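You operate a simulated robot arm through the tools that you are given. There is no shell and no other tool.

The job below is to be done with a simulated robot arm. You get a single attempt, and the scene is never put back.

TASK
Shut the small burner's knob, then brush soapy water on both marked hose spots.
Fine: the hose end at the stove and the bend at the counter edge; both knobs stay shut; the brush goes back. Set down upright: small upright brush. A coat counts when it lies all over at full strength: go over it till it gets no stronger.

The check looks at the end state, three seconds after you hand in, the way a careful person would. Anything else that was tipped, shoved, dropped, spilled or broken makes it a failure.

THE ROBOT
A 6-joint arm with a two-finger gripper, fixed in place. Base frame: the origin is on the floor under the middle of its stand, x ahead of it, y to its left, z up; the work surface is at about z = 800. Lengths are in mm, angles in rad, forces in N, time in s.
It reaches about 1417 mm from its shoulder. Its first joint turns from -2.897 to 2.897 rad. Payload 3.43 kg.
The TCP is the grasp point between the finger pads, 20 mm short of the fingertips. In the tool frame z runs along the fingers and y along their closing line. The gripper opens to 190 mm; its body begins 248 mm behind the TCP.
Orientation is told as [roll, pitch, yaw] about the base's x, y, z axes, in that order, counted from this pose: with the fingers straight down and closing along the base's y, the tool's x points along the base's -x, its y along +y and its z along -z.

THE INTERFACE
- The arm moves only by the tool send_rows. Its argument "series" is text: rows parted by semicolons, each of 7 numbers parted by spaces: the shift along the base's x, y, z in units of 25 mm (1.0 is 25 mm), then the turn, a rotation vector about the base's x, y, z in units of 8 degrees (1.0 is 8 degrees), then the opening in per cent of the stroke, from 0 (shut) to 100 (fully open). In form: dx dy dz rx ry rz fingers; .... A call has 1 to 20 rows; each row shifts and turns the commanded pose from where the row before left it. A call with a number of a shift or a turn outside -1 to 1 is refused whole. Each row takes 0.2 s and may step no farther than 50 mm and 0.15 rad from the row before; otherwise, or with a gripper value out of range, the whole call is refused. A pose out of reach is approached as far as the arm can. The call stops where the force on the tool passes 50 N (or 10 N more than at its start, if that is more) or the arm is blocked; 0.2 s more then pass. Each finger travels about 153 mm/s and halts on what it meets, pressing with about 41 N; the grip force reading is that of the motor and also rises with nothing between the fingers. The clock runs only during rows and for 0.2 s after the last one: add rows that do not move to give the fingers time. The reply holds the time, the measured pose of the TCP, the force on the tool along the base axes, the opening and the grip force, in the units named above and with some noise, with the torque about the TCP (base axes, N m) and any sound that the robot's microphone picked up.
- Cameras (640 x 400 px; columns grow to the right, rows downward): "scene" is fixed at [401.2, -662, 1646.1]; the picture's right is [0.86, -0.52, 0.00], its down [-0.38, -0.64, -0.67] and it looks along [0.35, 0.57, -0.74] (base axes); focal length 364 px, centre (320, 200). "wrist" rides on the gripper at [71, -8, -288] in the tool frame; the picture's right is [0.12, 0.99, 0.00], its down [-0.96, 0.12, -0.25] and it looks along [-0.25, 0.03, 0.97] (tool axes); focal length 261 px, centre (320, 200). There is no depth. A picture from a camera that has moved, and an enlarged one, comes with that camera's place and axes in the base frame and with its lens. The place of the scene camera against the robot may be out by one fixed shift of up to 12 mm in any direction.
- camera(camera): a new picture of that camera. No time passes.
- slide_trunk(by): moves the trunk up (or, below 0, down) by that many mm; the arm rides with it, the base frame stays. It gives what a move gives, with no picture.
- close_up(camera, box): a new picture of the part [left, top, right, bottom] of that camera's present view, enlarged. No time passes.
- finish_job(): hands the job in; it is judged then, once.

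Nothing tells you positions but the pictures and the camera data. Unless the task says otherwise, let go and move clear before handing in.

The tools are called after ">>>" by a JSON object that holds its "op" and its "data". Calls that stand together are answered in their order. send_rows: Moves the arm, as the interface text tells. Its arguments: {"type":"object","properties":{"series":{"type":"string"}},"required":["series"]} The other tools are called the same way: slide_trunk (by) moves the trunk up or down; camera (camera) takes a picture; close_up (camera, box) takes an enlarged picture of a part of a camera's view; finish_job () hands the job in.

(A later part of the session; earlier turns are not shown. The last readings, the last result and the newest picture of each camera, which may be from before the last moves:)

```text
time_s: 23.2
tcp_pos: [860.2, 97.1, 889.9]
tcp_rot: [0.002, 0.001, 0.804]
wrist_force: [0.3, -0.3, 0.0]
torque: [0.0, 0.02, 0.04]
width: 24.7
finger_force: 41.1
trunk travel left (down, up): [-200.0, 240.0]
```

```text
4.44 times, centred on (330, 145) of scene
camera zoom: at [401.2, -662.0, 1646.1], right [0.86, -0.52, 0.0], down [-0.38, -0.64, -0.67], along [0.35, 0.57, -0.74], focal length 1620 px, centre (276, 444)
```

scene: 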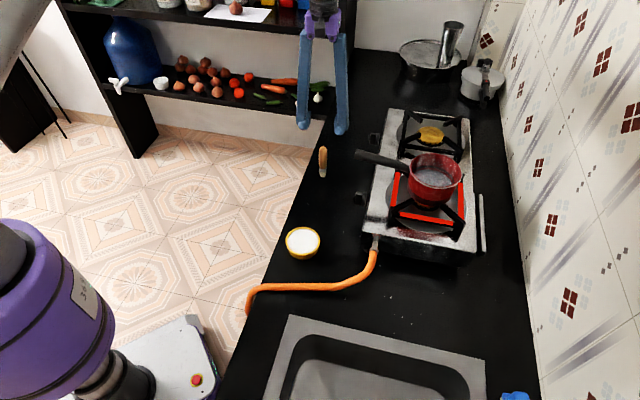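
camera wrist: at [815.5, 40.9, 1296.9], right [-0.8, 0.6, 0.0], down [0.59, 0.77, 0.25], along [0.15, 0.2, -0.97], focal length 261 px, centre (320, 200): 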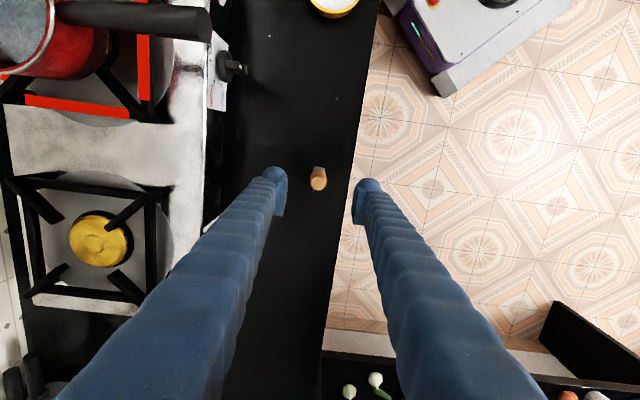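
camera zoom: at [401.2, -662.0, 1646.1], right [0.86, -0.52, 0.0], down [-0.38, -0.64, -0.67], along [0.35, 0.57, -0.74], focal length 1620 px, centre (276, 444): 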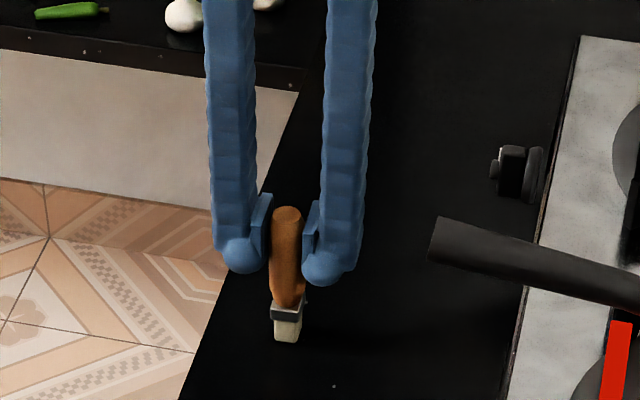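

Gripped firmly (24.7 mm). I lift the brush clear and carry it along the counter to above the bowl.

>>> {"op": "send_rows", "data": {"series": "0 0 0.4 0 0 0 7;0 0 1 0 0 0 7;0 0 1 0 0 0 7;0 0 1 0 0 0 7;0 0 1 0 0 0 7;-0.876 -0.991 0 0 0 0 7;-0.876 -0.991 0 0 0 0 7;-0.876 -0.991 0 0 0 0 7;-0.876 -0.991 0 0 0 0 7;-0.876 -0.991 0 0 0 0 7;-0.876 -0.991 0 0 0 0 7;-0.876 -0.991 0 0 0 0 7;-0.876 -0.991 0 0 0 0 7;-0.876 -0.991 0 0 0 0 7;0 0 0 0 0 0 7"}}

>>> {"op": "camera", "data": {"camera": "wrist"}}

>>> {"op": "camera", "data": {"camera": "scene"}}

>>> {"op": "close_up", "data": {"camera": "scene", "box": [240, 150, 400, 310]}}

```text
time_s: 26.4
tcp_pos: [664.5, -125.8, 998.1]
tcp_rot: [0.002, 0.002, 0.802]
wrist_force: [0.0, 0.3, -1.2]
torque: [0.1, -0.01, 0.01]
width: 24.9
finger_force: 40.7
trunk travel left (down, up): [-200.0, 240.0]
```

```text
taken
camera wrist: at [621.3, -182.0, 1288.3], right [-0.8, 0.6, 0.0], down [0.59, 0.77, 0.25], along [0.15, 0.2, -0.97], focal length 261 px, centre (320, 200)
```

wrist: 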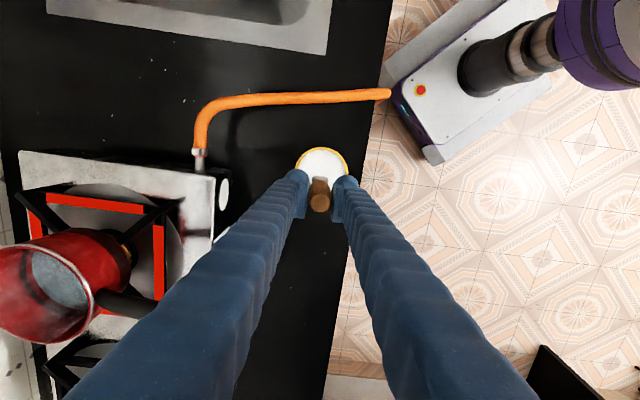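

```text
taken
```

scene: 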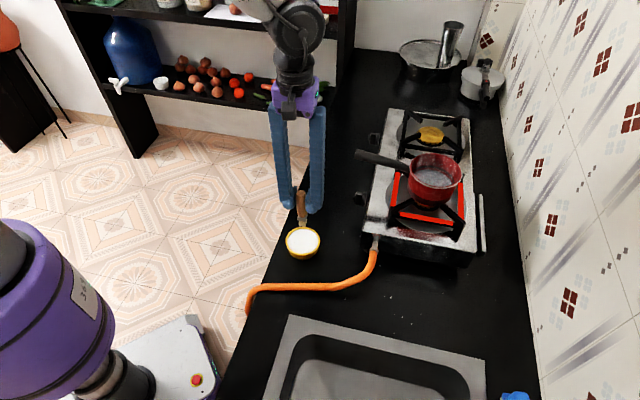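

```text
2.50 times, centred on (320, 230) of scene
camera zoom: at [401.2, -662.0, 1646.1], right [0.86, -0.52, 0.0], down [-0.38, -0.64, -0.67], along [0.35, 0.57, -0.74], focal length 911 px, centre (320, 125)
```

zoom: 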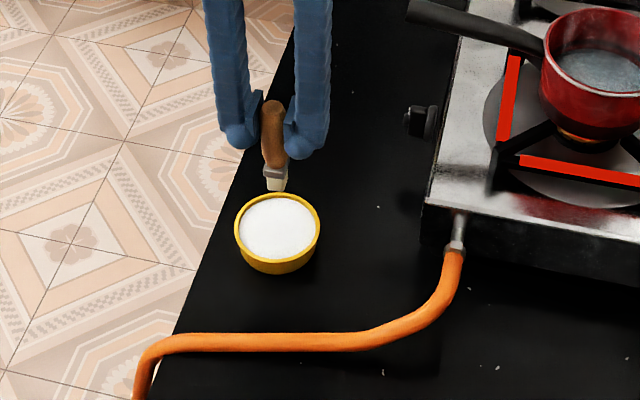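

The brush hangs above the bowl. I'll enlarge the wrist view and check bowl centring before dipping.

>>> {"op": "close_up", "data": {"camera": "wrist", "box": [270, 130, 382, 220]}}

>>> {"op": "close_up", "data": {"camera": "scene", "box": [270, 180, 350, 270]}}

>>> {"op": "close_up", "data": {"camera": "wrist", "box": [170, 60, 430, 200]}}

```text
4.44 times, centred on (326, 175) of wrist
camera zoom: at [621.3, -182.0, 1288.3], right [-0.8, 0.6, 0.0], down [0.59, 0.77, 0.25], along [0.15, 0.2, -0.97], focal length 1158 px, centre (293, 311)
```

zoom: 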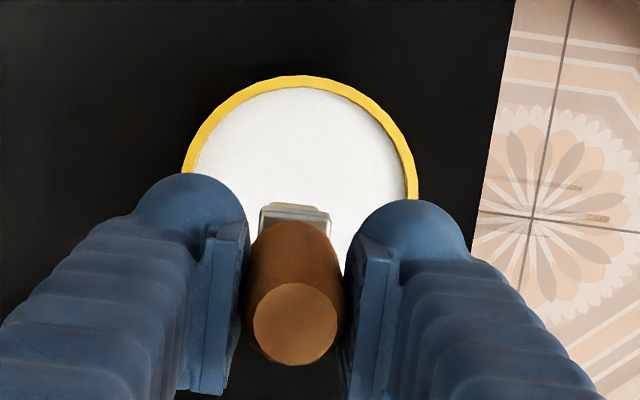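

```text
4.44 times, centred on (310, 225) of scene
camera zoom: at [401.2, -662.0, 1646.1], right [0.86, -0.52, 0.0], down [-0.38, -0.64, -0.67], along [0.35, 0.57, -0.74], focal length 1620 px, centre (364, 89)
```

zoom: 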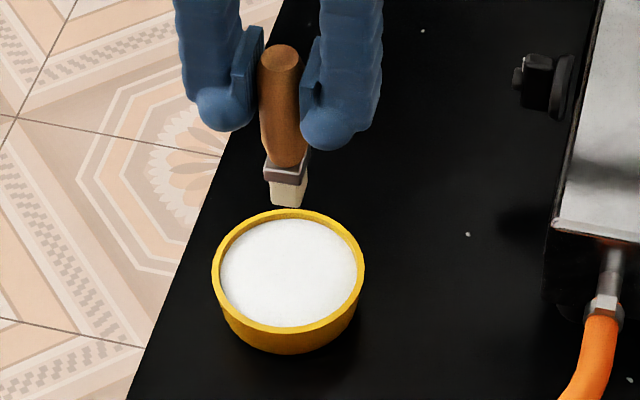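

```text
2.46 times, centred on (300, 130) of wrist
camera zoom: at [621.3, -182.0, 1288.3], right [-0.8, 0.6, 0.0], down [0.59, 0.77, 0.25], along [0.15, 0.2, -0.97], focal length 642 px, centre (369, 372)
```

zoom: 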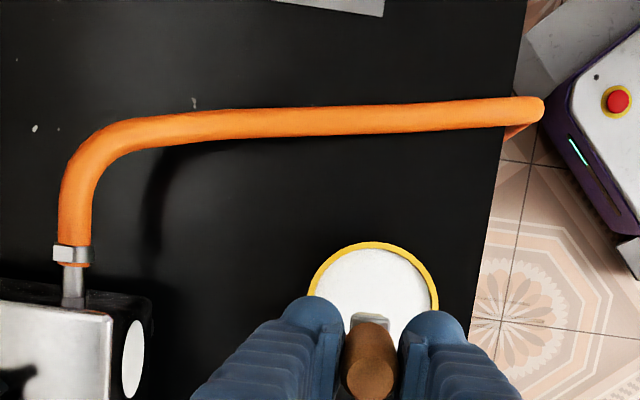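

Bowl centre is about (661.6, -124.2) with its rim near z=828. I dip the bristles to about z=808, stay briefly, then look.

>>> {"op": "send_rows", "data": {"series": "-0.12 0.06 -0.8 0 0 0 7;0 0 -0.8 0 0 0 7;0 0 -0.8 0 0 0 7;0 0 -0.6 0 0 0 7;0 0 -0.4 0 0 0 7;0 0 -0.3 0 0 0 7;0 0 -0.3 0 0 0 7;0 0 0 0 0 0 7;0 0 0 0 0 0 7;0 0 0 0 0 0 7"}}

>>> {"op": "close_up", "data": {"camera": "scene", "box": [270, 180, 350, 270]}}

>>> {"op": "close_up", "data": {"camera": "wrist", "box": [270, 130, 382, 220]}}

```text
time_s: 28.6
tcp_pos: [660.9, -125.9, 901.5]
tcp_rot: [-0.001, 0.002, 0.803]
wrist_force: [5.5, -1.4, 30.0]
torque: [0.01, -0.2, -0.02]
width: 25.2
finger_force: 41.5
trunk travel left (down, up): [-200.0, 240.0]
```

```text
4.44 times, centred on (310, 225) of scene
camera zoom: at [401.2, -662.0, 1646.1], right [0.86, -0.52, 0.0], down [-0.38, -0.64, -0.67], along [0.35, 0.57, -0.74], focal length 1620 px, centre (364, 89)
```

zoom: 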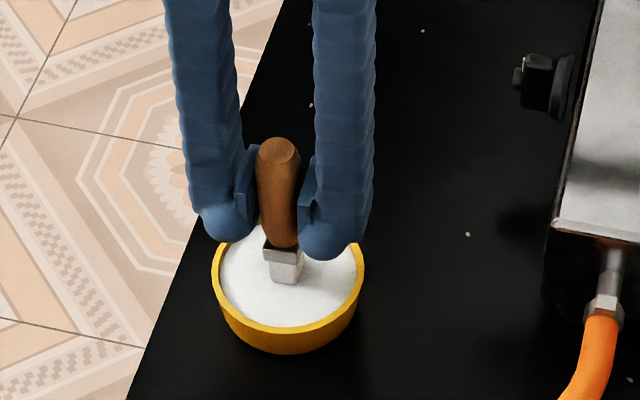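

```text
4.44 times, centred on (326, 175) of wrist
camera zoom: at [616.6, -180.5, 1190.3], right [-0.8, 0.6, 0.0], down [0.59, 0.77, 0.25], along [0.15, 0.2, -0.97], focal length 1158 px, centre (293, 311)
```

zoom: 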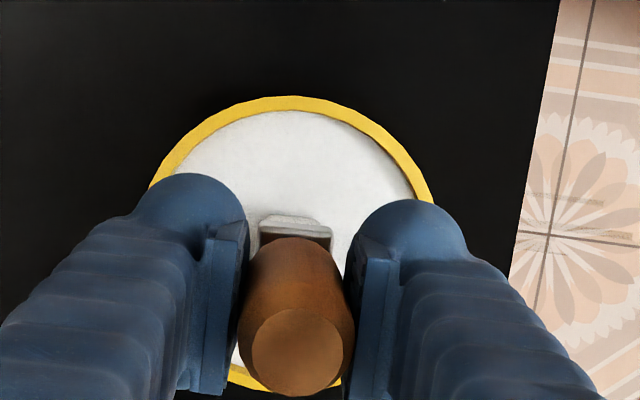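

The bristles met the bottom (30 N), so they are surely wet. I lift out and look at the bristles and the hose.

>>> {"op": "send_rows", "data": {"series": "0 0 0.2 0 0 0 7;0 0 0.4 0 0 0 7;0 0 0.8 0 0 0 7;0 0 1 0 0 0 7;0 0 1 0 0 0 7;0 0 0 0 0 0 7"}}

>>> {"op": "close_up", "data": {"camera": "scene", "box": [270, 180, 350, 270]}}

>>> {"op": "close_up", "data": {"camera": "wrist", "box": [170, 60, 430, 220]}}

>>> {"op": "close_up", "data": {"camera": "scene", "box": [230, 220, 400, 326]}}

```text
time_s: 30.0
tcp_pos: [661.4, -123.7, 984.9]
tcp_rot: [0.001, 0.004, 0.804]
wrist_force: [-0.3, 0.0, -0.3]
torque: [-0.02, 0.01, 0.0]
width: 24.8
finger_force: 41.4
trunk travel left (down, up): [-200.0, 240.0]
```

```text
4.44 times, centred on (310, 225) of scene
camera zoom: at [401.2, -662.0, 1646.1], right [0.86, -0.52, 0.0], down [-0.38, -0.64, -0.67], along [0.35, 0.57, -0.74], focal length 1620 px, centre (364, 89)
```

zoom: 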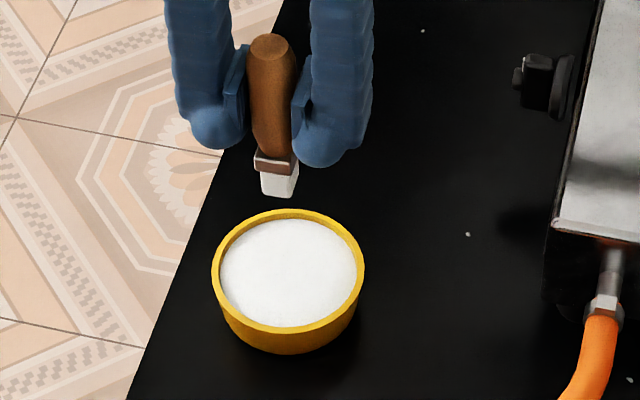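

```text
2.46 times, centred on (300, 140) of wrist
camera zoom: at [617.0, -179.4, 1273.9], right [-0.8, 0.6, 0.0], down [0.59, 0.77, 0.25], along [0.15, 0.2, -0.97], focal length 642 px, centre (369, 348)
```

zoom: 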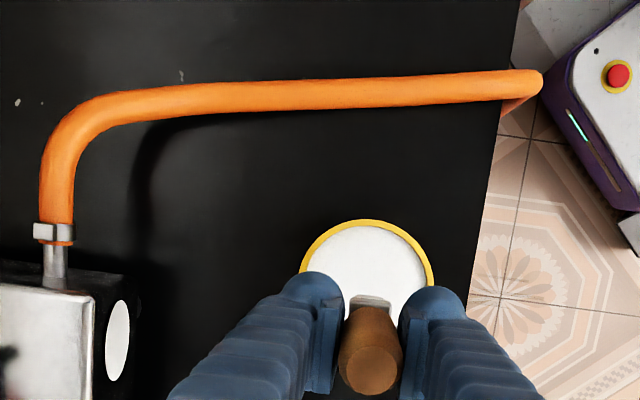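

```text
3.76 times, centred on (315, 273) of scene
camera zoom: at [401.2, -662.0, 1646.1], right [0.86, -0.52, 0.0], down [-0.38, -0.64, -0.67], along [0.35, 0.57, -0.74], focal length 1372 px, centre (339, -75)
```

zoom: 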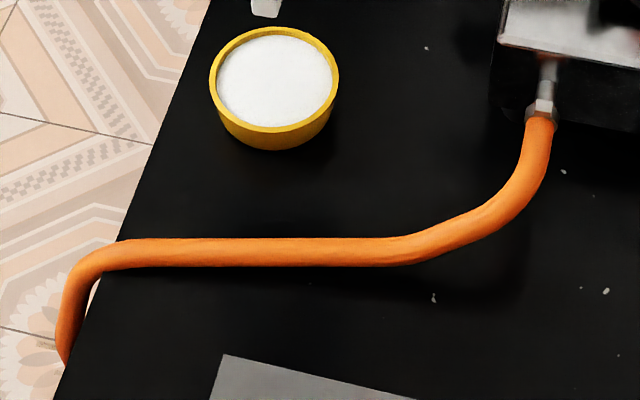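

The bristles are now white with suds, and I can see the brush slid up about 23 mm in the grip (the suds surface was firm), so its tip is now about 67 mm below the TCP. Next I hover over the hose end at the stove to measure it.

>>> {"op": "send_rows", "data": {"series": "0.2 -0.3 0.6 0 0 0 7;0.705 -0.99 0.28 0 0 0 7;0.705 -0.99 0 0 0 0 7;0.705 -0.99 0 0 0 0 7;0.705 -0.99 0 0 0 0 7;0.705 -0.99 0 0 0 0 7;0.705 -0.99 0 0 0 0 7;0 -0.16 0 0 0 0 7;0 0 0 0 0 0 7"}}

>>> {"op": "camera", "data": {"camera": "wrist"}}

>>> {"op": "close_up", "data": {"camera": "wrist", "box": [260, 110, 400, 210]}}

>>> {"op": "close_up", "data": {"camera": "scene", "box": [330, 190, 430, 290]}}

```text
time_s: 32.0
tcp_pos: [772.8, -284.6, 1008.3]
tcp_rot: [0.002, 0.002, 0.802]
wrist_force: [0.7, 0.6, -1.4]
torque: [-0.04, 0.01, 0.02]
width: 24.7
finger_force: 41.0
trunk travel left (down, up): [-200.0, 240.0]
```

```text
taken
camera wrist: at [728.7, -341.3, 1296.3], right [-0.8, 0.6, 0.0], down [0.59, 0.77, 0.25], along [0.15, 0.2, -0.97], focal length 261 px, centre (320, 200)
```

wrist: 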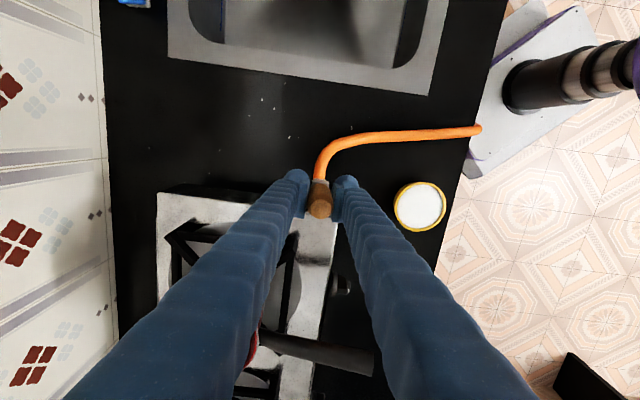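

```text
4.00 times, centred on (330, 160) of wrist
camera zoom: at [728.7, -341.3, 1296.3], right [-0.8, 0.6, 0.0], down [0.59, 0.77, 0.25], along [0.15, 0.2, -0.97], focal length 1043 px, centre (280, 360)
```

zoom: 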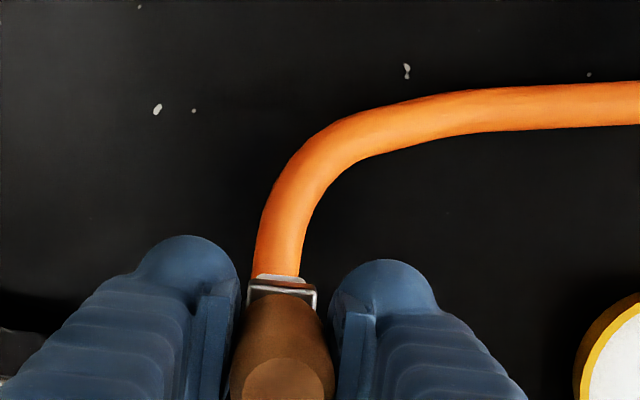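

```text
4.00 times, centred on (380, 240) of scene
camera zoom: at [401.2, -662.0, 1646.1], right [0.86, -0.52, 0.0], down [-0.38, -0.64, -0.67], along [0.35, 0.57, -0.74], focal length 1458 px, centre (80, 40)
```

zoom: 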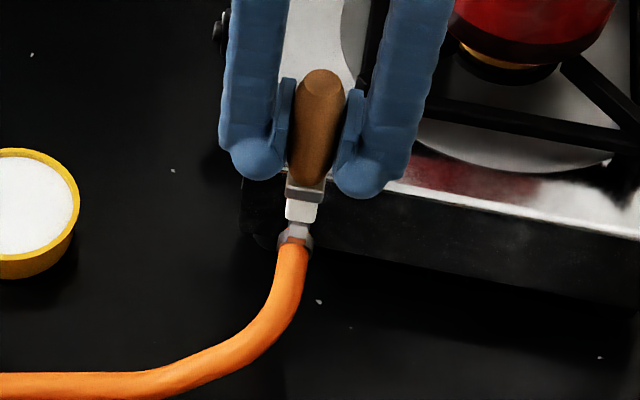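

The tip hangs right over the hose just outside the clamp; I place the hose end at about (782, -276) with its top near z≈897. I lower carefully until the bristles touch.

>>> {"op": "send_rows", "data": {"series": "0 0 -0.6 0 0 0 7;0 0 -0.5 0 0 0 7;0 0 -0.3 0 0 0 7;0 0 0 0 0 0 7"}}

>>> {"op": "close_up", "data": {"camera": "scene", "box": [340, 200, 420, 280]}}

>>> {"op": "close_up", "data": {"camera": "wrist", "box": [270, 130, 390, 210]}}

```text
time_s: 33.0
tcp_pos: [771.5, -286.7, 972.7]
tcp_rot: [0.0, 0.001, 0.801]
wrist_force: [0.2, 0.4, 0.4]
torque: [-0.01, 0.0, 0.0]
width: 24.8
finger_force: 41.3
trunk travel left (down, up): [-200.0, 240.0]
```

```text
5.00 times, centred on (380, 240) of scene
camera zoom: at [401.2, -662.0, 1646.1], right [0.86, -0.52, 0.0], down [-0.38, -0.64, -0.67], along [0.35, 0.57, -0.74], focal length 1822 px, centre (20, 0)
```

zoom: 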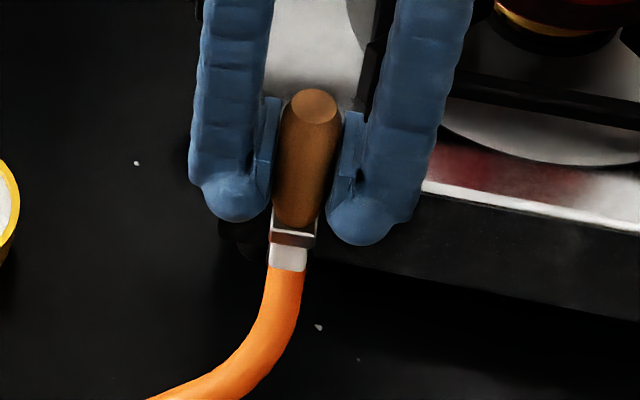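

```text
5.00 times, centred on (330, 170) of wrist
camera zoom: at [728.2, -342.1, 1261.6], right [-0.8, 0.6, 0.0], down [0.59, 0.77, 0.25], along [0.15, 0.2, -0.97], focal length 1303 px, centre (270, 350)
```

zoom: 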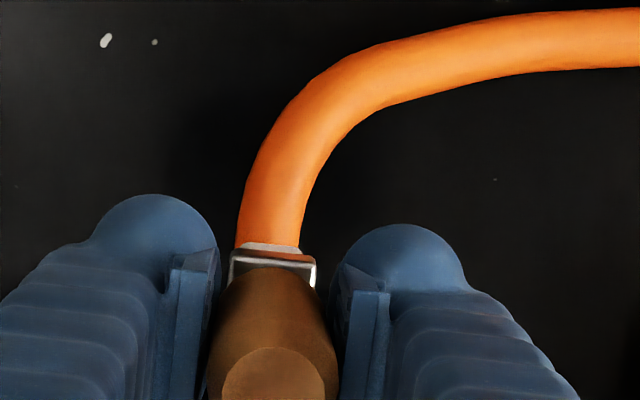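

Nearly in contact. I step down in small increments and watch the force.

>>> {"op": "send_rows", "data": {"series": "0 0 -0.08 0 0 0 7;0 0 -0.08 0 0 0 7;0 0 0 0 0 0 7"}}

>>> {"op": "close_up", "data": {"camera": "wrist", "box": [270, 130, 390, 210]}}

```text
time_s: 33.8
tcp_pos: [772.5, -285.9, 967.4]
tcp_rot: [0.002, 0.0, 0.803]
wrist_force: [0.0, -0.9, -0.5]
torque: [0.03, 0.0, -0.03]
width: 25.0
finger_force: 40.6
trunk travel left (down, up): [-200.0, 240.0]
```

```text
5.00 times, centred on (330, 170) of wrist
camera zoom: at [728.0, -341.8, 1257.5], right [-0.8, 0.6, 0.0], down [0.59, 0.77, 0.25], along [0.15, 0.2, -0.97], focal length 1303 px, centre (270, 350)
```

zoom: 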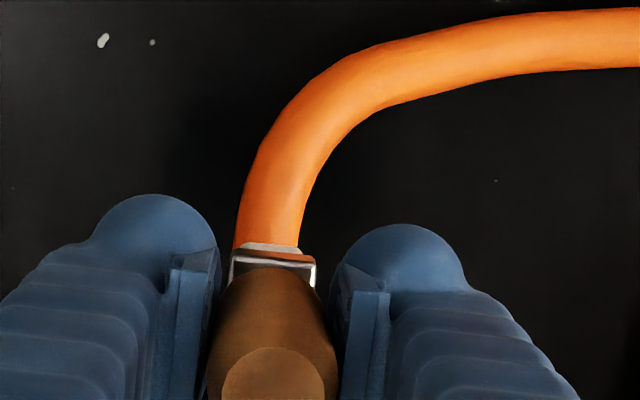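

>>> {"op": "send_rows", "data": {"series": "0 0 -0.08 0 0 0 7;0 0 -0.08 0 0 0 7;0 0 0 0 0 0 7"}}

>>> {"op": "close_up", "data": {"camera": "scene", "box": [340, 200, 420, 280]}}

```text
time_s: 34.6
tcp_pos: [772.4, -285.6, 964.8]
tcp_rot: [0.0, 0.0, 0.803]
wrist_force: [-0.6, -1.1, -1.7]
torque: [-0.01, 0.0, 0.01]
width: 24.8
finger_force: 40.7
trunk travel left (down, up): [-200.0, 240.0]
```

```text
5.00 times, centred on (380, 240) of scene
camera zoom: at [401.2, -662.0, 1646.1], right [0.86, -0.52, 0.0], down [-0.38, -0.64, -0.67], along [0.35, 0.57, -0.74], focal length 1822 px, centre (20, 0)
```

zoom: 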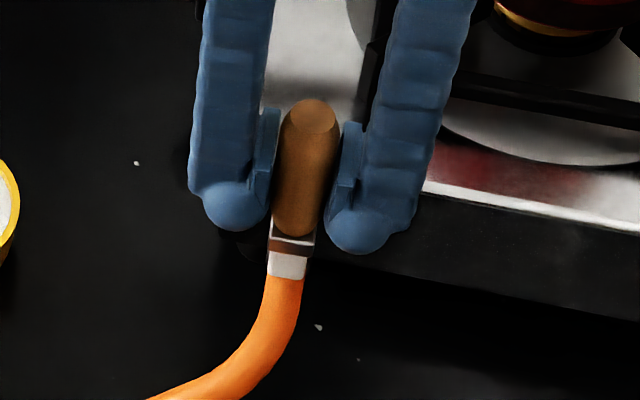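

>>> {"op": "send_rows", "data": {"series": "0 0 -0.08 0 0 0 7;0 0 -0.08 0 0 0 7;0 0 0 0 0 0 7"}}

>>> {"op": "close_up", "data": {"camera": "scene", "box": [340, 200, 420, 280]}}

```text
time_s: 35.4
tcp_pos: [772.4, -286.1, 958.7]
tcp_rot: [0.002, 0.002, 0.804]
wrist_force: [0.1, 0.1, -0.9]
torque: [-0.02, 0.01, 0.03]
width: 24.8
finger_force: 41.4
trunk travel left (down, up): [-200.0, 240.0]
```

```text
5.00 times, centred on (380, 240) of scene
camera zoom: at [401.2, -662.0, 1646.1], right [0.86, -0.52, 0.0], down [-0.38, -0.64, -0.67], along [0.35, 0.57, -0.74], focal length 1822 px, centre (20, 0)
```

zoom: 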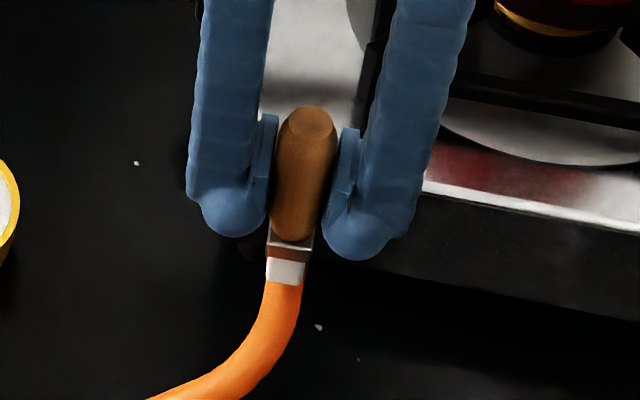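

>>> {"op": "send_rows", "data": {"series": "0 0 -0.06 0 0 0 7;0 0 -0.06 0 0 0 7;0 0 0 0 0 0 7"}}

>>> {"op": "close_up", "data": {"camera": "scene", "box": [350, 220, 400, 280]}}

```text
time_s: 36.2
tcp_pos: [772.7, -285.6, 956.1]
tcp_rot: [0.001, 0.001, 0.804]
wrist_force: [-0.4, -0.4, -0.5]
torque: [0.01, 0.0, -0.02]
width: 24.8
finger_force: 40.9
trunk travel left (down, up): [-200.0, 240.0]
```

```text
6.67 times, centred on (375, 250) of scene
camera zoom: at [401.2, -662.0, 1646.1], right [0.86, -0.52, 0.0], down [-0.38, -0.64, -0.67], along [0.35, 0.57, -0.74], focal length 2429 px, centre (-47, -133)
```

zoom: 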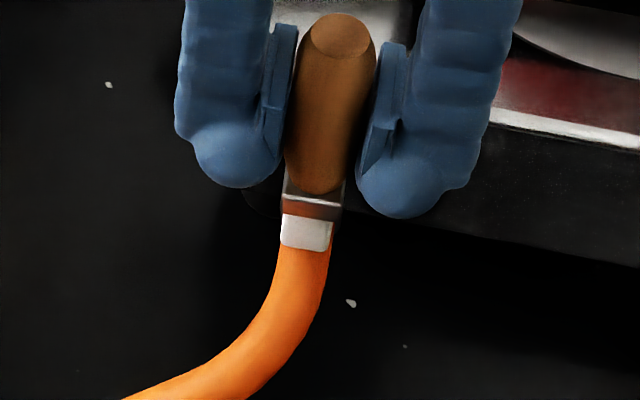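

>>> {"op": "send_rows", "data": {"series": "0 0 -0.06 0 0 0 7;0 0 -0.06 0 0 0 7;0 0 0 0 0 0 7"}}

>>> {"op": "close_up", "data": {"camera": "scene", "box": [350, 220, 400, 280]}}

>>> {"op": "close_up", "data": {"camera": "wrist", "box": [280, 150, 360, 200]}}

```text
time_s: 37.0
tcp_pos: [771.8, -285.9, 953.8]
tcp_rot: [0.003, 0.002, 0.801]
wrist_force: [0.3, 0.0, -0.4]
torque: [-0.01, 0.04, -0.03]
width: 24.7
finger_force: 41.5
trunk travel left (down, up): [-200.0, 240.0]
```

```text
6.67 times, centred on (375, 250) of scene
camera zoom: at [401.2, -662.0, 1646.1], right [0.86, -0.52, 0.0], down [-0.38, -0.64, -0.67], along [0.35, 0.57, -0.74], focal length 2429 px, centre (-47, -133)
```

zoom: 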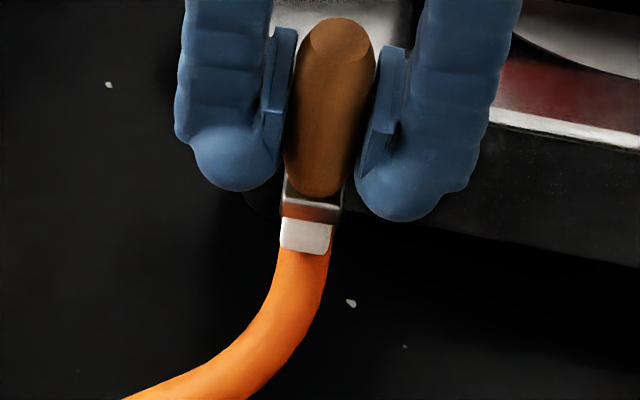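

```text
8.00 times, centred on (320, 175) of wrist
camera zoom: at [728.8, -341.5, 1243.6], right [-0.8, 0.6, 0.0], down [0.59, 0.77, 0.25], along [0.15, 0.2, -0.97], focal length 2085 px, centre (320, 400)
```

zoom: 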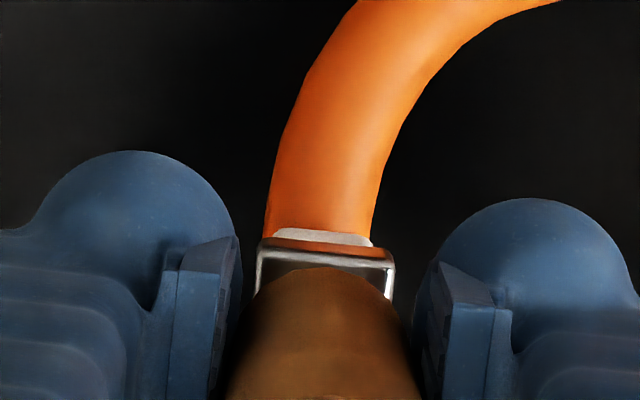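

>>> {"op": "send_rows", "data": {"series": "0 0 -0.06 0 0 0 7;0 0 -0.06 0 0 0 7;0 0 0 0 0 0 7"}}

>>> {"op": "close_up", "data": {"camera": "scene", "box": [350, 220, 400, 280]}}

```text
time_s: 37.8
tcp_pos: [772.7, -286.1, 951.6]
tcp_rot: [0.001, 0.002, 0.801]
wrist_force: [0.2, 0.5, 1.7]
torque: [0.03, -0.02, 0.01]
width: 25.1
finger_force: 41.0
trunk travel left (down, up): [-200.0, 240.0]
```

```text
6.67 times, centred on (375, 250) of scene
camera zoom: at [401.2, -662.0, 1646.1], right [0.86, -0.52, 0.0], down [-0.38, -0.64, -0.67], along [0.35, 0.57, -0.74], focal length 2429 px, centre (-47, -133)
```

zoom: 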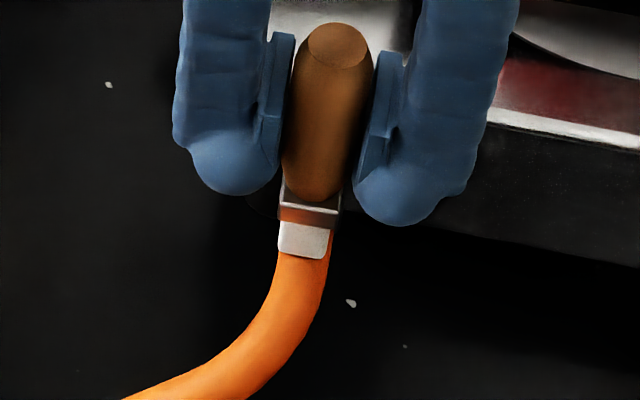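

>>> {"op": "send_rows", "data": {"series": "0 0 -0.05 0 0 0 7;0 0 0 0 0 0 7;0 0 0 0 0 0 7"}}

>>> {"op": "close_up", "data": {"camera": "scene", "box": [350, 220, 400, 280]}}

```text
time_s: 38.6
tcp_pos: [771.7, -285.7, 952.1]
tcp_rot: [0.001, 0.002, 0.804]
wrist_force: [-0.2, 0.3, 13.3]
torque: [0.09, -0.16, 0.02]
width: 24.9
finger_force: 41.6
trunk travel left (down, up): [-200.0, 240.0]
```

```text
6.67 times, centred on (375, 250) of scene
camera zoom: at [401.2, -662.0, 1646.1], right [0.86, -0.52, 0.0], down [-0.38, -0.64, -0.67], along [0.35, 0.57, -0.74], focal length 2429 px, centre (-47, -133)
```

zoom: 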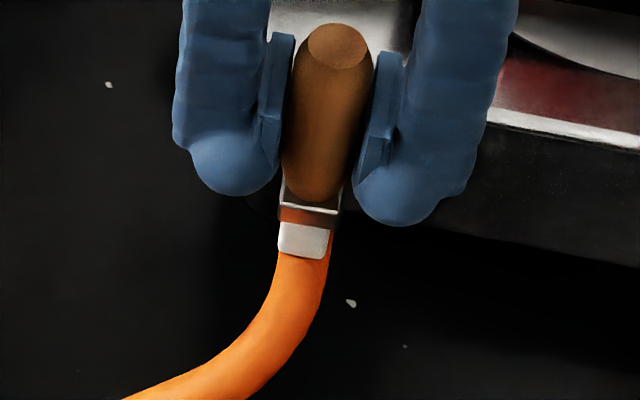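

Contact: 13 N at TCP z≈951, so the hose top is about z≈883 there. I'll ease slightly and stroke along the hose, then back, and look at the coat.

>>> {"op": "send_rows", "data": {"series": "0 0 0.02 0 0 0 7;0.1 0.104 0 0 0 0 7;-0.139 -0.144 0 0 0 0 7;-0.139 -0.144 0 0 0 0 7;-0.139 -0.144 0 0 0 0 7;0 0 0 0 0 0 7"}}

>>> {"op": "close_up", "data": {"camera": "scene", "box": [350, 220, 400, 280]}}

>>> {"op": "close_up", "data": {"camera": "wrist", "box": [280, 150, 360, 200]}}

```text
time_s: 40.0
tcp_pos: [763.8, -292.9, 950.9]
tcp_rot: [0.003, 0.002, 0.803]
wrist_force: [3.1, 4.6, 7.4]
torque: [0.36, -0.33, 0.01]
width: 25.1
finger_force: 40.7
trunk travel left (down, up): [-200.0, 240.0]
```

```text
6.67 times, centred on (375, 250) of scene
camera zoom: at [401.2, -662.0, 1646.1], right [0.86, -0.52, 0.0], down [-0.38, -0.64, -0.67], along [0.35, 0.57, -0.74], focal length 2429 px, centre (-47, -133)
```

zoom: 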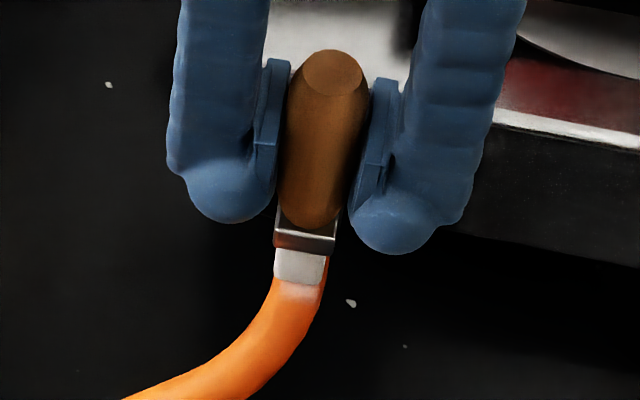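

```text
8.00 times, centred on (320, 175) of wrist
camera zoom: at [720.1, -349.5, 1240.5], right [-0.8, 0.6, 0.0], down [0.59, 0.77, 0.25], along [0.15, 0.2, -0.97], focal length 2085 px, centre (320, 400)
```

zoom: 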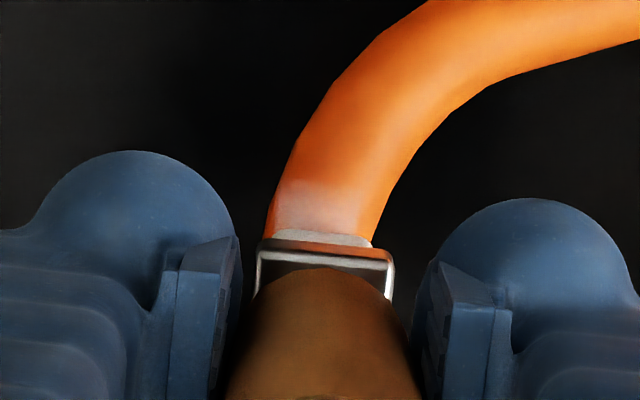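

A whitish coat is appearing on the hose. I lift a little and move aside to see how far and how evenly it covers.

>>> {"op": "send_rows", "data": {"series": "0 0 0.3 0 0 0 7;0 0 0.8 0 0 0 7;0.72 -0.69 0.6 0 0 0 7;0.72 -0.69 0 0 0 0 7;0.72 -0.69 0 0 0 0 7;0 0 0 0 0 0 7"}}

>>> {"op": "close_up", "data": {"camera": "scene", "box": [350, 220, 400, 280]}}

>>> {"op": "camera", "data": {"camera": "wrist"}}

>>> {"op": "close_up", "data": {"camera": "wrist", "box": [340, 140, 460, 215]}}

```text
time_s: 41.4
tcp_pos: [818.7, -346.7, 991.9]
tcp_rot: [0.002, 0.001, 0.802]
wrist_force: [0.0, -0.9, -0.7]
torque: [0.04, -0.01, -0.01]
width: 24.9
finger_force: 41.0
trunk travel left (down, up): [-200.0, 240.0]
```

```text
6.67 times, centred on (375, 250) of scene
camera zoom: at [401.2, -662.0, 1646.1], right [0.86, -0.52, 0.0], down [-0.38, -0.64, -0.67], along [0.35, 0.57, -0.74], focal length 2429 px, centre (-47, -133)
```

zoom: 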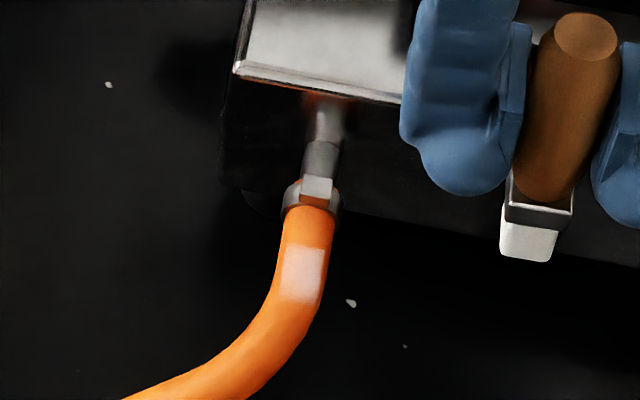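

```text
taken
camera wrist: at [774.7, -401.7, 1281.1], right [-0.8, 0.6, 0.0], down [0.59, 0.77, 0.25], along [0.15, 0.2, -0.97], focal length 261 px, centre (320, 200)
```

wrist: 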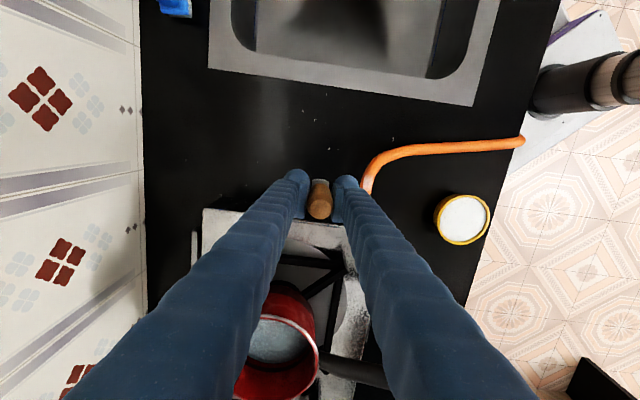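

```text
5.33 times, centred on (400, 178) of wrist
camera zoom: at [774.7, -401.7, 1281.1], right [-0.8, 0.6, 0.0], down [0.59, 0.77, 0.25], along [0.15, 0.2, -0.97], focal length 1390 px, centre (-107, 320)
```

zoom: 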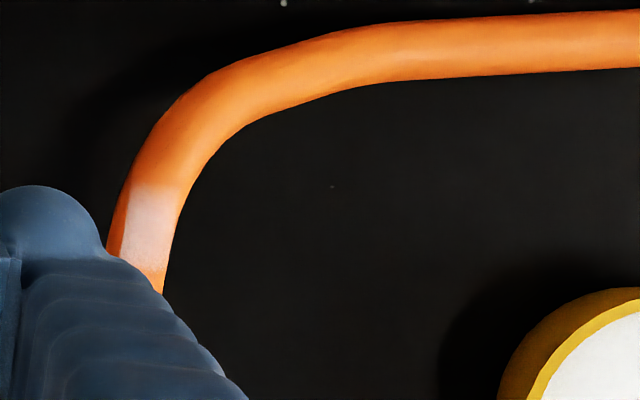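

The soap shows as a pale patch on the marked spot (about 27 mm long, centred near h≈-67 along the hose). It's not at full strength yet, so I go back and stroke over it several times.

>>> {"op": "send_rows", "data": {"series": "-0.704 0.733 0 0 0 0 7;-0.704 0.733 0 0 0 0 7;-0.704 0.733 0 0 0 0 7;0 0 -0.8 0 0 0 7;0 0 -0.6 0 0 0 7;0 0 -0.2 0 0 0 7;0 0 -0.03 0 0 0 7;-0.139 -0.144 0 0 0 0 7;-0.139 -0.144 0 0 0 0 7;-0.144 -0.139 0 0 0 0 7;-0.144 -0.139 0 0 0 0 7;0 0 0 0 0 0 7"}}

>>> {"op": "close_up", "data": {"camera": "scene", "box": [350, 220, 400, 280]}}

>>> {"op": "close_up", "data": {"camera": "wrist", "box": [280, 150, 360, 200]}}

```text
time_s: 44.0
tcp_pos: [752.2, -304.2, 952.5]
tcp_rot: [0.002, 0.003, 0.803]
wrist_force: [-1.1, -0.4, -0.3]
torque: [-0.02, 0.03, 0.0]
width: 24.9
finger_force: 41.0
trunk travel left (down, up): [-200.0, 240.0]
```

```text
6.67 times, centred on (375, 250) of scene
camera zoom: at [401.2, -662.0, 1646.1], right [0.86, -0.52, 0.0], down [-0.38, -0.64, -0.67], along [0.35, 0.57, -0.74], focal length 2429 px, centre (-47, -133)
```

zoom: 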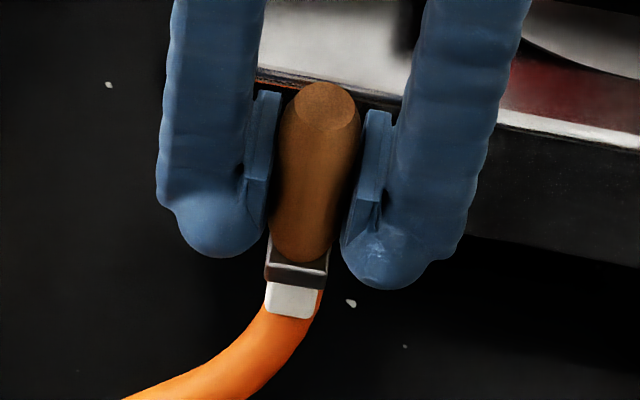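

```text
8.00 times, centred on (320, 175) of wrist
camera zoom: at [708.3, -360.3, 1242.4], right [-0.8, 0.6, 0.0], down [0.59, 0.77, 0.25], along [0.15, 0.2, -0.97], focal length 2085 px, centre (320, 400)
```

zoom: 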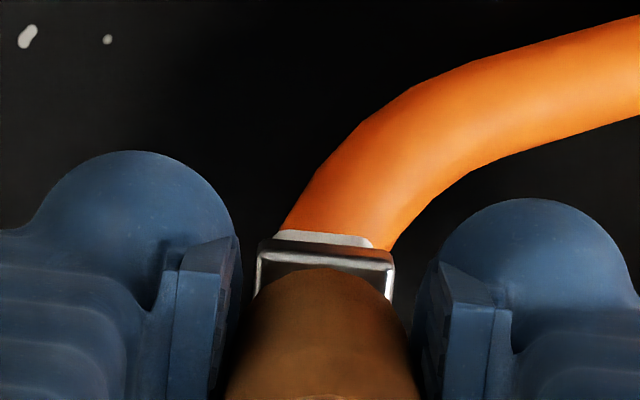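

>>> {"op": "send_rows", "data": {"series": "0 0 -0.06 0 0 0 7;0.139 0.144 0 0 0 0 7;0.139 0.144 0 0 0 0 7;0.139 0.144 0 0 0 0 7;0.139 0.144 0 0 0 0 7;-0.139 -0.144 0 0 0 0 7;-0.139 -0.144 0 0 0 0 7;-0.139 -0.144 0 0 0 0 7;0 0 0 0 0 0 7"}}

>>> {"op": "close_up", "data": {"camera": "scene", "box": [350, 220, 400, 280]}}

>>> {"op": "close_up", "data": {"camera": "wrist", "box": [280, 150, 360, 200]}}

```text
time_s: 46.0
tcp_pos: [754.5, -300.8, 951.1]
tcp_rot: [0.002, 0.0, 0.802]
wrist_force: [5.9, 4.2, 10.1]
torque: [0.34, -0.43, 0.03]
width: 25.0
finger_force: 41.0
trunk travel left (down, up): [-200.0, 240.0]
```

```text
6.67 times, centred on (375, 250) of scene
camera zoom: at [401.2, -662.0, 1646.1], right [0.86, -0.52, 0.0], down [-0.38, -0.64, -0.67], along [0.35, 0.57, -0.74], focal length 2429 px, centre (-47, -133)
```

zoom: 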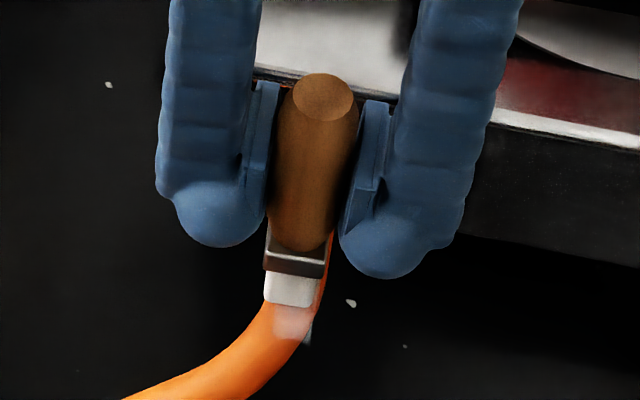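

```text
8.00 times, centred on (320, 175) of wrist
camera zoom: at [710.9, -355.4, 1240.2], right [-0.8, 0.6, 0.0], down [0.59, 0.77, 0.25], along [0.15, 0.2, -0.97], focal length 2085 px, centre (320, 400)
```

zoom: 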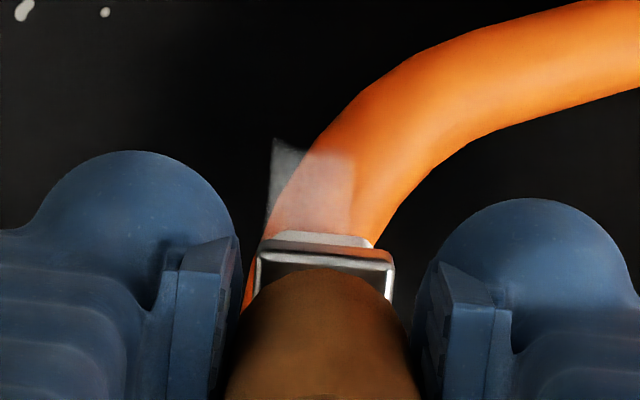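

The coat shows a sharply bounded rectangular patch that reaches a bit farther along. I lift and step aside to see it whole.

>>> {"op": "send_rows", "data": {"series": "0 0 0.3 0 0 0 7;0 0 0.9 0 0 0 7;0.72 -0.69 0.5 0 0 0 7;0.72 -0.69 0 0 0 0 7;0.72 -0.69 0 0 0 0 7;0.72 -0.69 0 0 0 0 7;0 0 0 0 0 0 7"}}

>>> {"op": "close_up", "data": {"camera": "scene", "box": [350, 220, 400, 280]}}

>>> {"op": "close_up", "data": {"camera": "wrist", "box": [340, 130, 460, 205]}}

```text
time_s: 47.6
tcp_pos: [826.3, -369.9, 994.4]
tcp_rot: [0.002, 0.001, 0.803]
wrist_force: [0.2, 0.2, -1.4]
torque: [0.06, 0.02, 0.0]
width: 24.7
finger_force: 40.9
trunk travel left (down, up): [-200.0, 240.0]
```

```text
6.67 times, centred on (375, 250) of scene
camera zoom: at [401.2, -662.0, 1646.1], right [0.86, -0.52, 0.0], down [-0.38, -0.64, -0.67], along [0.35, 0.57, -0.74], focal length 2429 px, centre (-47, -133)
```

zoom: 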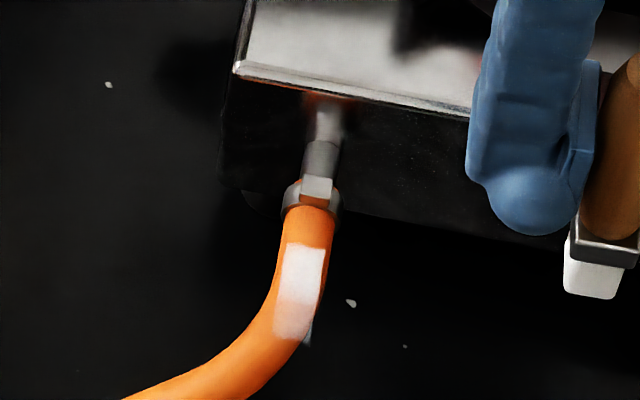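

```text
5.33 times, centred on (400, 168) of wrist
camera zoom: at [783.1, -425.8, 1282.6], right [-0.8, 0.6, 0.0], down [0.59, 0.77, 0.25], along [0.15, 0.2, -0.97], focal length 1390 px, centre (-107, 373)
```

zoom: 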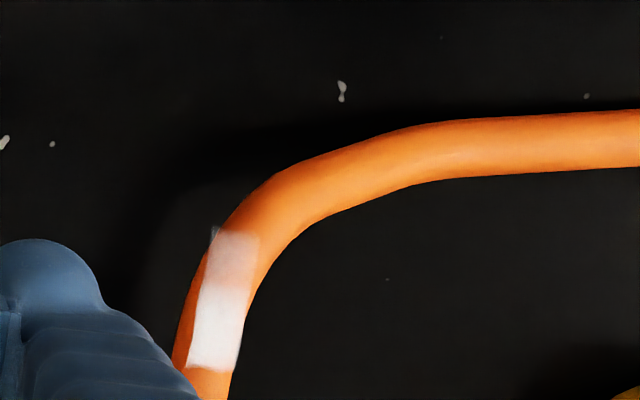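

The coat lies on a flat rectangular film about 15 mm wide from h≈-55 to about h≈-97; the near half is strong, the far half faint. I'll stroke over the full length with more overlap toward the far end.

>>> {"op": "send_rows", "data": {"series": "-0.72 0.69 0 0 0 0 7;-0.72 0.69 0 0 0 0 7;-0.72 0.69 0 0 0 0 7;-0.72 0.69 0 0 0 0 7;0 0 -0.9 0 0 0 7;0 0 -0.7 0 0 0 7;0 0 -0.1 0 0 0 7;0.139 0.144 0 0 0 0 7;0.139 0.144 0 0 0 0 7;-0.139 -0.144 0 0 0 0 7;-0.139 -0.144 0 0 0 0 7;-0.139 -0.144 0 0 0 0 7;-0.139 -0.144 0 0 0 0 7;-0.139 -0.144 0 0 0 0 7;-0.139 -0.144 0 0 0 0 7;0 0 0 0 0 0 7"}}

>>> {"op": "close_up", "data": {"camera": "scene", "box": [350, 220, 400, 280]}}

>>> {"op": "close_up", "data": {"camera": "wrist", "box": [280, 150, 360, 200]}}

```text
time_s: 51.0
tcp_pos: [741.1, -315.6, 951.1]
tcp_rot: [0.002, 0.001, 0.802]
wrist_force: [1.2, 0.4, 0.0]
torque: [0.03, -0.04, -0.02]
width: 24.9
finger_force: 40.8
trunk travel left (down, up): [-200.0, 240.0]
```

```text
6.67 times, centred on (375, 250) of scene
camera zoom: at [401.2, -662.0, 1646.1], right [0.86, -0.52, 0.0], down [-0.38, -0.64, -0.67], along [0.35, 0.57, -0.74], focal length 2429 px, centre (-47, -133)
```

zoom: 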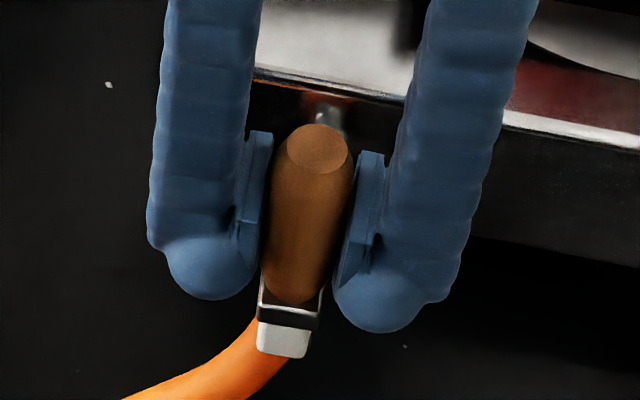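

```text
8.00 times, centred on (320, 175) of wrist
camera zoom: at [697.0, -371.4, 1240.1], right [-0.8, 0.6, 0.0], down [0.59, 0.77, 0.25], along [0.15, 0.2, -0.97], focal length 2085 px, centre (320, 400)
```

zoom: 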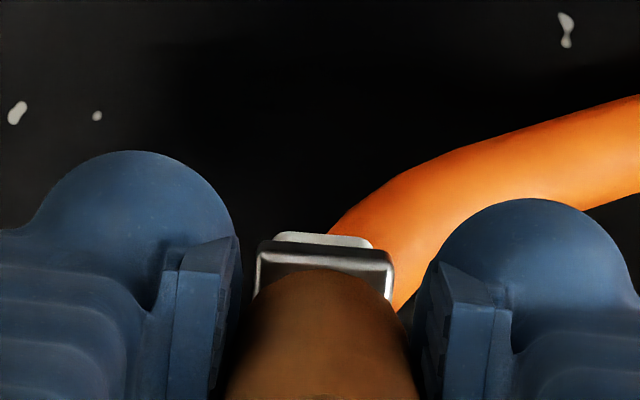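

>>> {"op": "send_rows", "data": {"series": "0.139 0.144 0 0 0 0 7;0.139 0.144 -0.04 0 0 0 7;0 0 0 0 0 0 7"}}

>>> {"op": "close_up", "data": {"camera": "wrist", "box": [280, 150, 360, 200]}}

```text
time_s: 51.8
tcp_pos: [747.2, -309.1, 950.7]
tcp_rot: [-0.001, 0.003, 0.803]
wrist_force: [-6.6, -9.0, 12.2]
torque: [-0.51, 0.38, -0.05]
width: 25.1
finger_force: 40.9
trunk travel left (down, up): [-200.0, 240.0]
```

```text
8.00 times, centred on (320, 175) of wrist
camera zoom: at [702.7, -364.9, 1240.0], right [-0.8, 0.6, 0.0], down [0.59, 0.77, 0.25], along [0.15, 0.2, -0.97], focal length 2085 px, centre (320, 400)
```

zoom: 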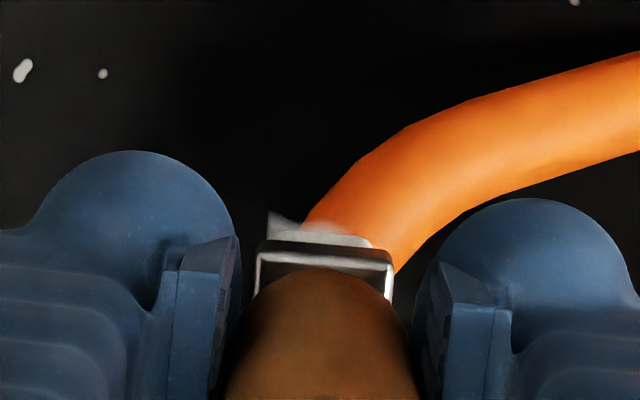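

The far edge of the film stays at h≈-98, so that's its true end. I keep stroking back and forth over the whole length.

>>> {"op": "send_rows", "data": {"series": "0.139 0.144 0.01 0 0 0 7;0.139 0.144 0.01 0 0 0 7;0.139 0.144 0.01 0 0 0 7;0.139 0.144 0.01 0 0 0 7;0.139 0.144 0 0 0 0 7;-0.139 -0.144 0 0 0 0 7;-0.139 -0.144 -0.01 0 0 0 7;-0.139 -0.144 -0.01 0 0 0 7;-0.139 -0.144 -0.01 0 0 0 7;-0.139 -0.144 -0.01 0 0 0 7;0.139 0.144 0 0 0 0 7;0.139 0.144 0.01 0 0 0 7;0.139 0.144 0.01 0 0 0 7;-0.139 -0.144 -0.01 0 0 0 7;-0.139 -0.144 -0.01 0 0 0 7;-0.139 -0.144 0 0 0 0 7;0 0 0 0 0 0 7"}}

>>> {"op": "send_rows", "data": {"series": "0 0 0.3 0 0 0 7;0 0 0.9 0 0 0 7;0.72 -0.69 0.5 0 0 0 7;0.72 -0.69 0 0 0 0 7;0.72 -0.69 0 0 0 0 7;0.72 -0.69 0 0 0 0 7;0 0 0 0 0 0 7"}}

>>> {"op": "close_up", "data": {"camera": "scene", "box": [350, 220, 400, 280]}}

>>> {"op": "close_up", "data": {"camera": "wrist", "box": [350, 140, 430, 190]}}

```text
time_s: 55.4
tcp_pos: [748.3, -306.8, 949.9]
tcp_rot: [0.0, 0.002, 0.804]
wrist_force: [8.5, 6.8, 13.1]
torque: [0.52, -0.72, -0.02]
width: 25.1
finger_force: 41.0
trunk travel left (down, up): [-200.0, 240.0]
```

```text
time_s: 57.0
tcp_pos: [819.6, -378.3, 991.6]
tcp_rot: [0.002, 0.001, 0.8]
wrist_force: [0.8, 0.5, -0.8]
torque: [0.07, 0.0, 0.04]
width: 25.0
finger_force: 41.2
trunk travel left (down, up): [-200.0, 240.0]
```

```text
6.67 times, centred on (375, 250) of scene
camera zoom: at [401.2, -662.0, 1646.1], right [0.86, -0.52, 0.0], down [-0.38, -0.64, -0.67], along [0.35, 0.57, -0.74], focal length 2429 px, centre (-47, -133)
```

zoom: 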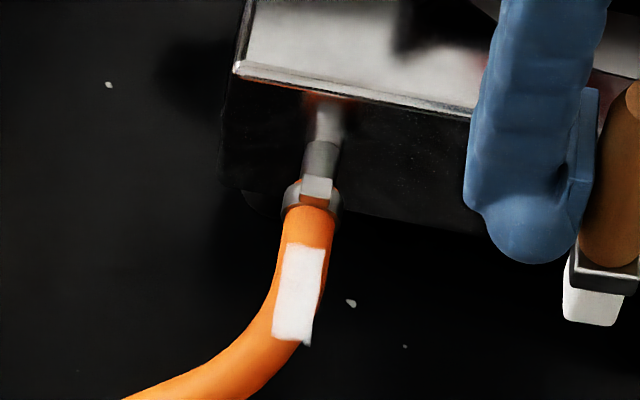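

```text
8.00 times, centred on (390, 165) of wrist
camera zoom: at [776.1, -433.4, 1281.1], right [-0.8, 0.6, 0.0], down [0.59, 0.77, 0.25], along [0.15, 0.2, -0.97], focal length 2085 px, centre (-240, 480)
```

zoom: 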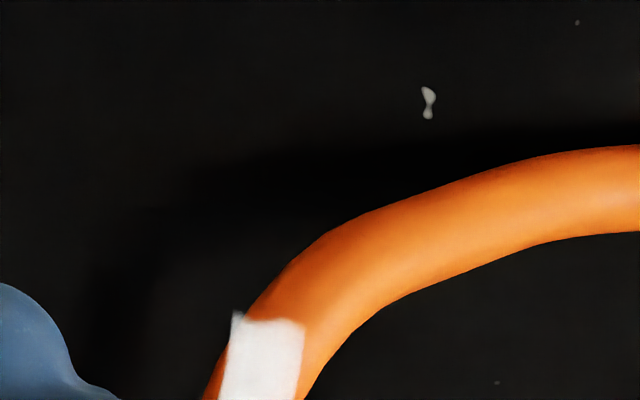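

The coat now looks nearly uniform white. I'll enlarge further to check evenness at the ends.

>>> {"op": "close_up", "data": {"camera": "scene", "box": [365, 243, 385, 265]}}

>>> {"op": "close_up", "data": {"camera": "wrist", "box": [370, 170, 400, 200]}}

```text
16.00 times, centred on (375, 254) of scene
camera zoom: at [401.2, -662.0, 1646.1], right [0.86, -0.52, 0.0], down [-0.38, -0.64, -0.67], along [0.35, 0.57, -0.74], focal length 5830 px, centre (-560, -664)
```

zoom: 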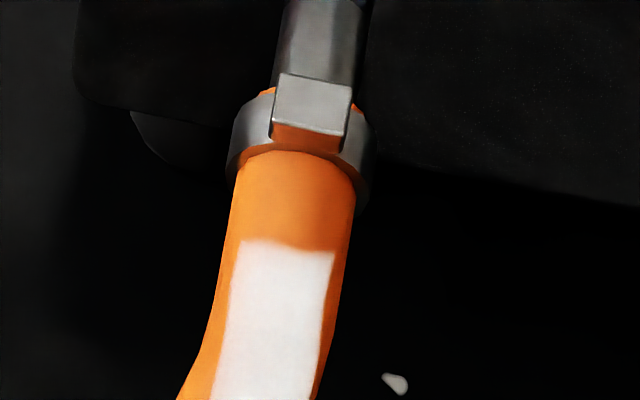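

```text
13.33 times, centred on (385, 185) of wrist
camera zoom: at [776.1, -433.4, 1281.1], right [-0.8, 0.6, 0.0], down [0.59, 0.77, 0.25], along [0.15, 0.2, -0.97], focal length 3475 px, centre (-547, 400)
```

zoom: 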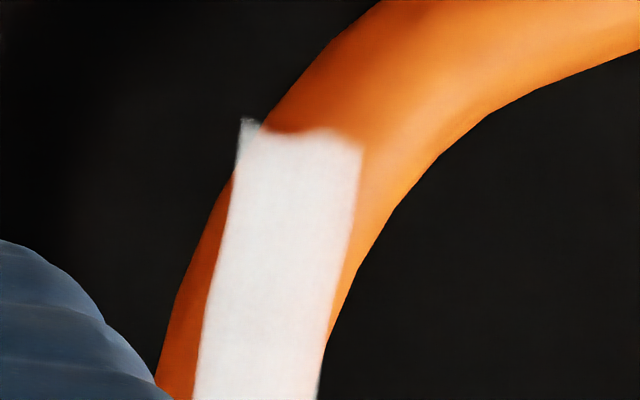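

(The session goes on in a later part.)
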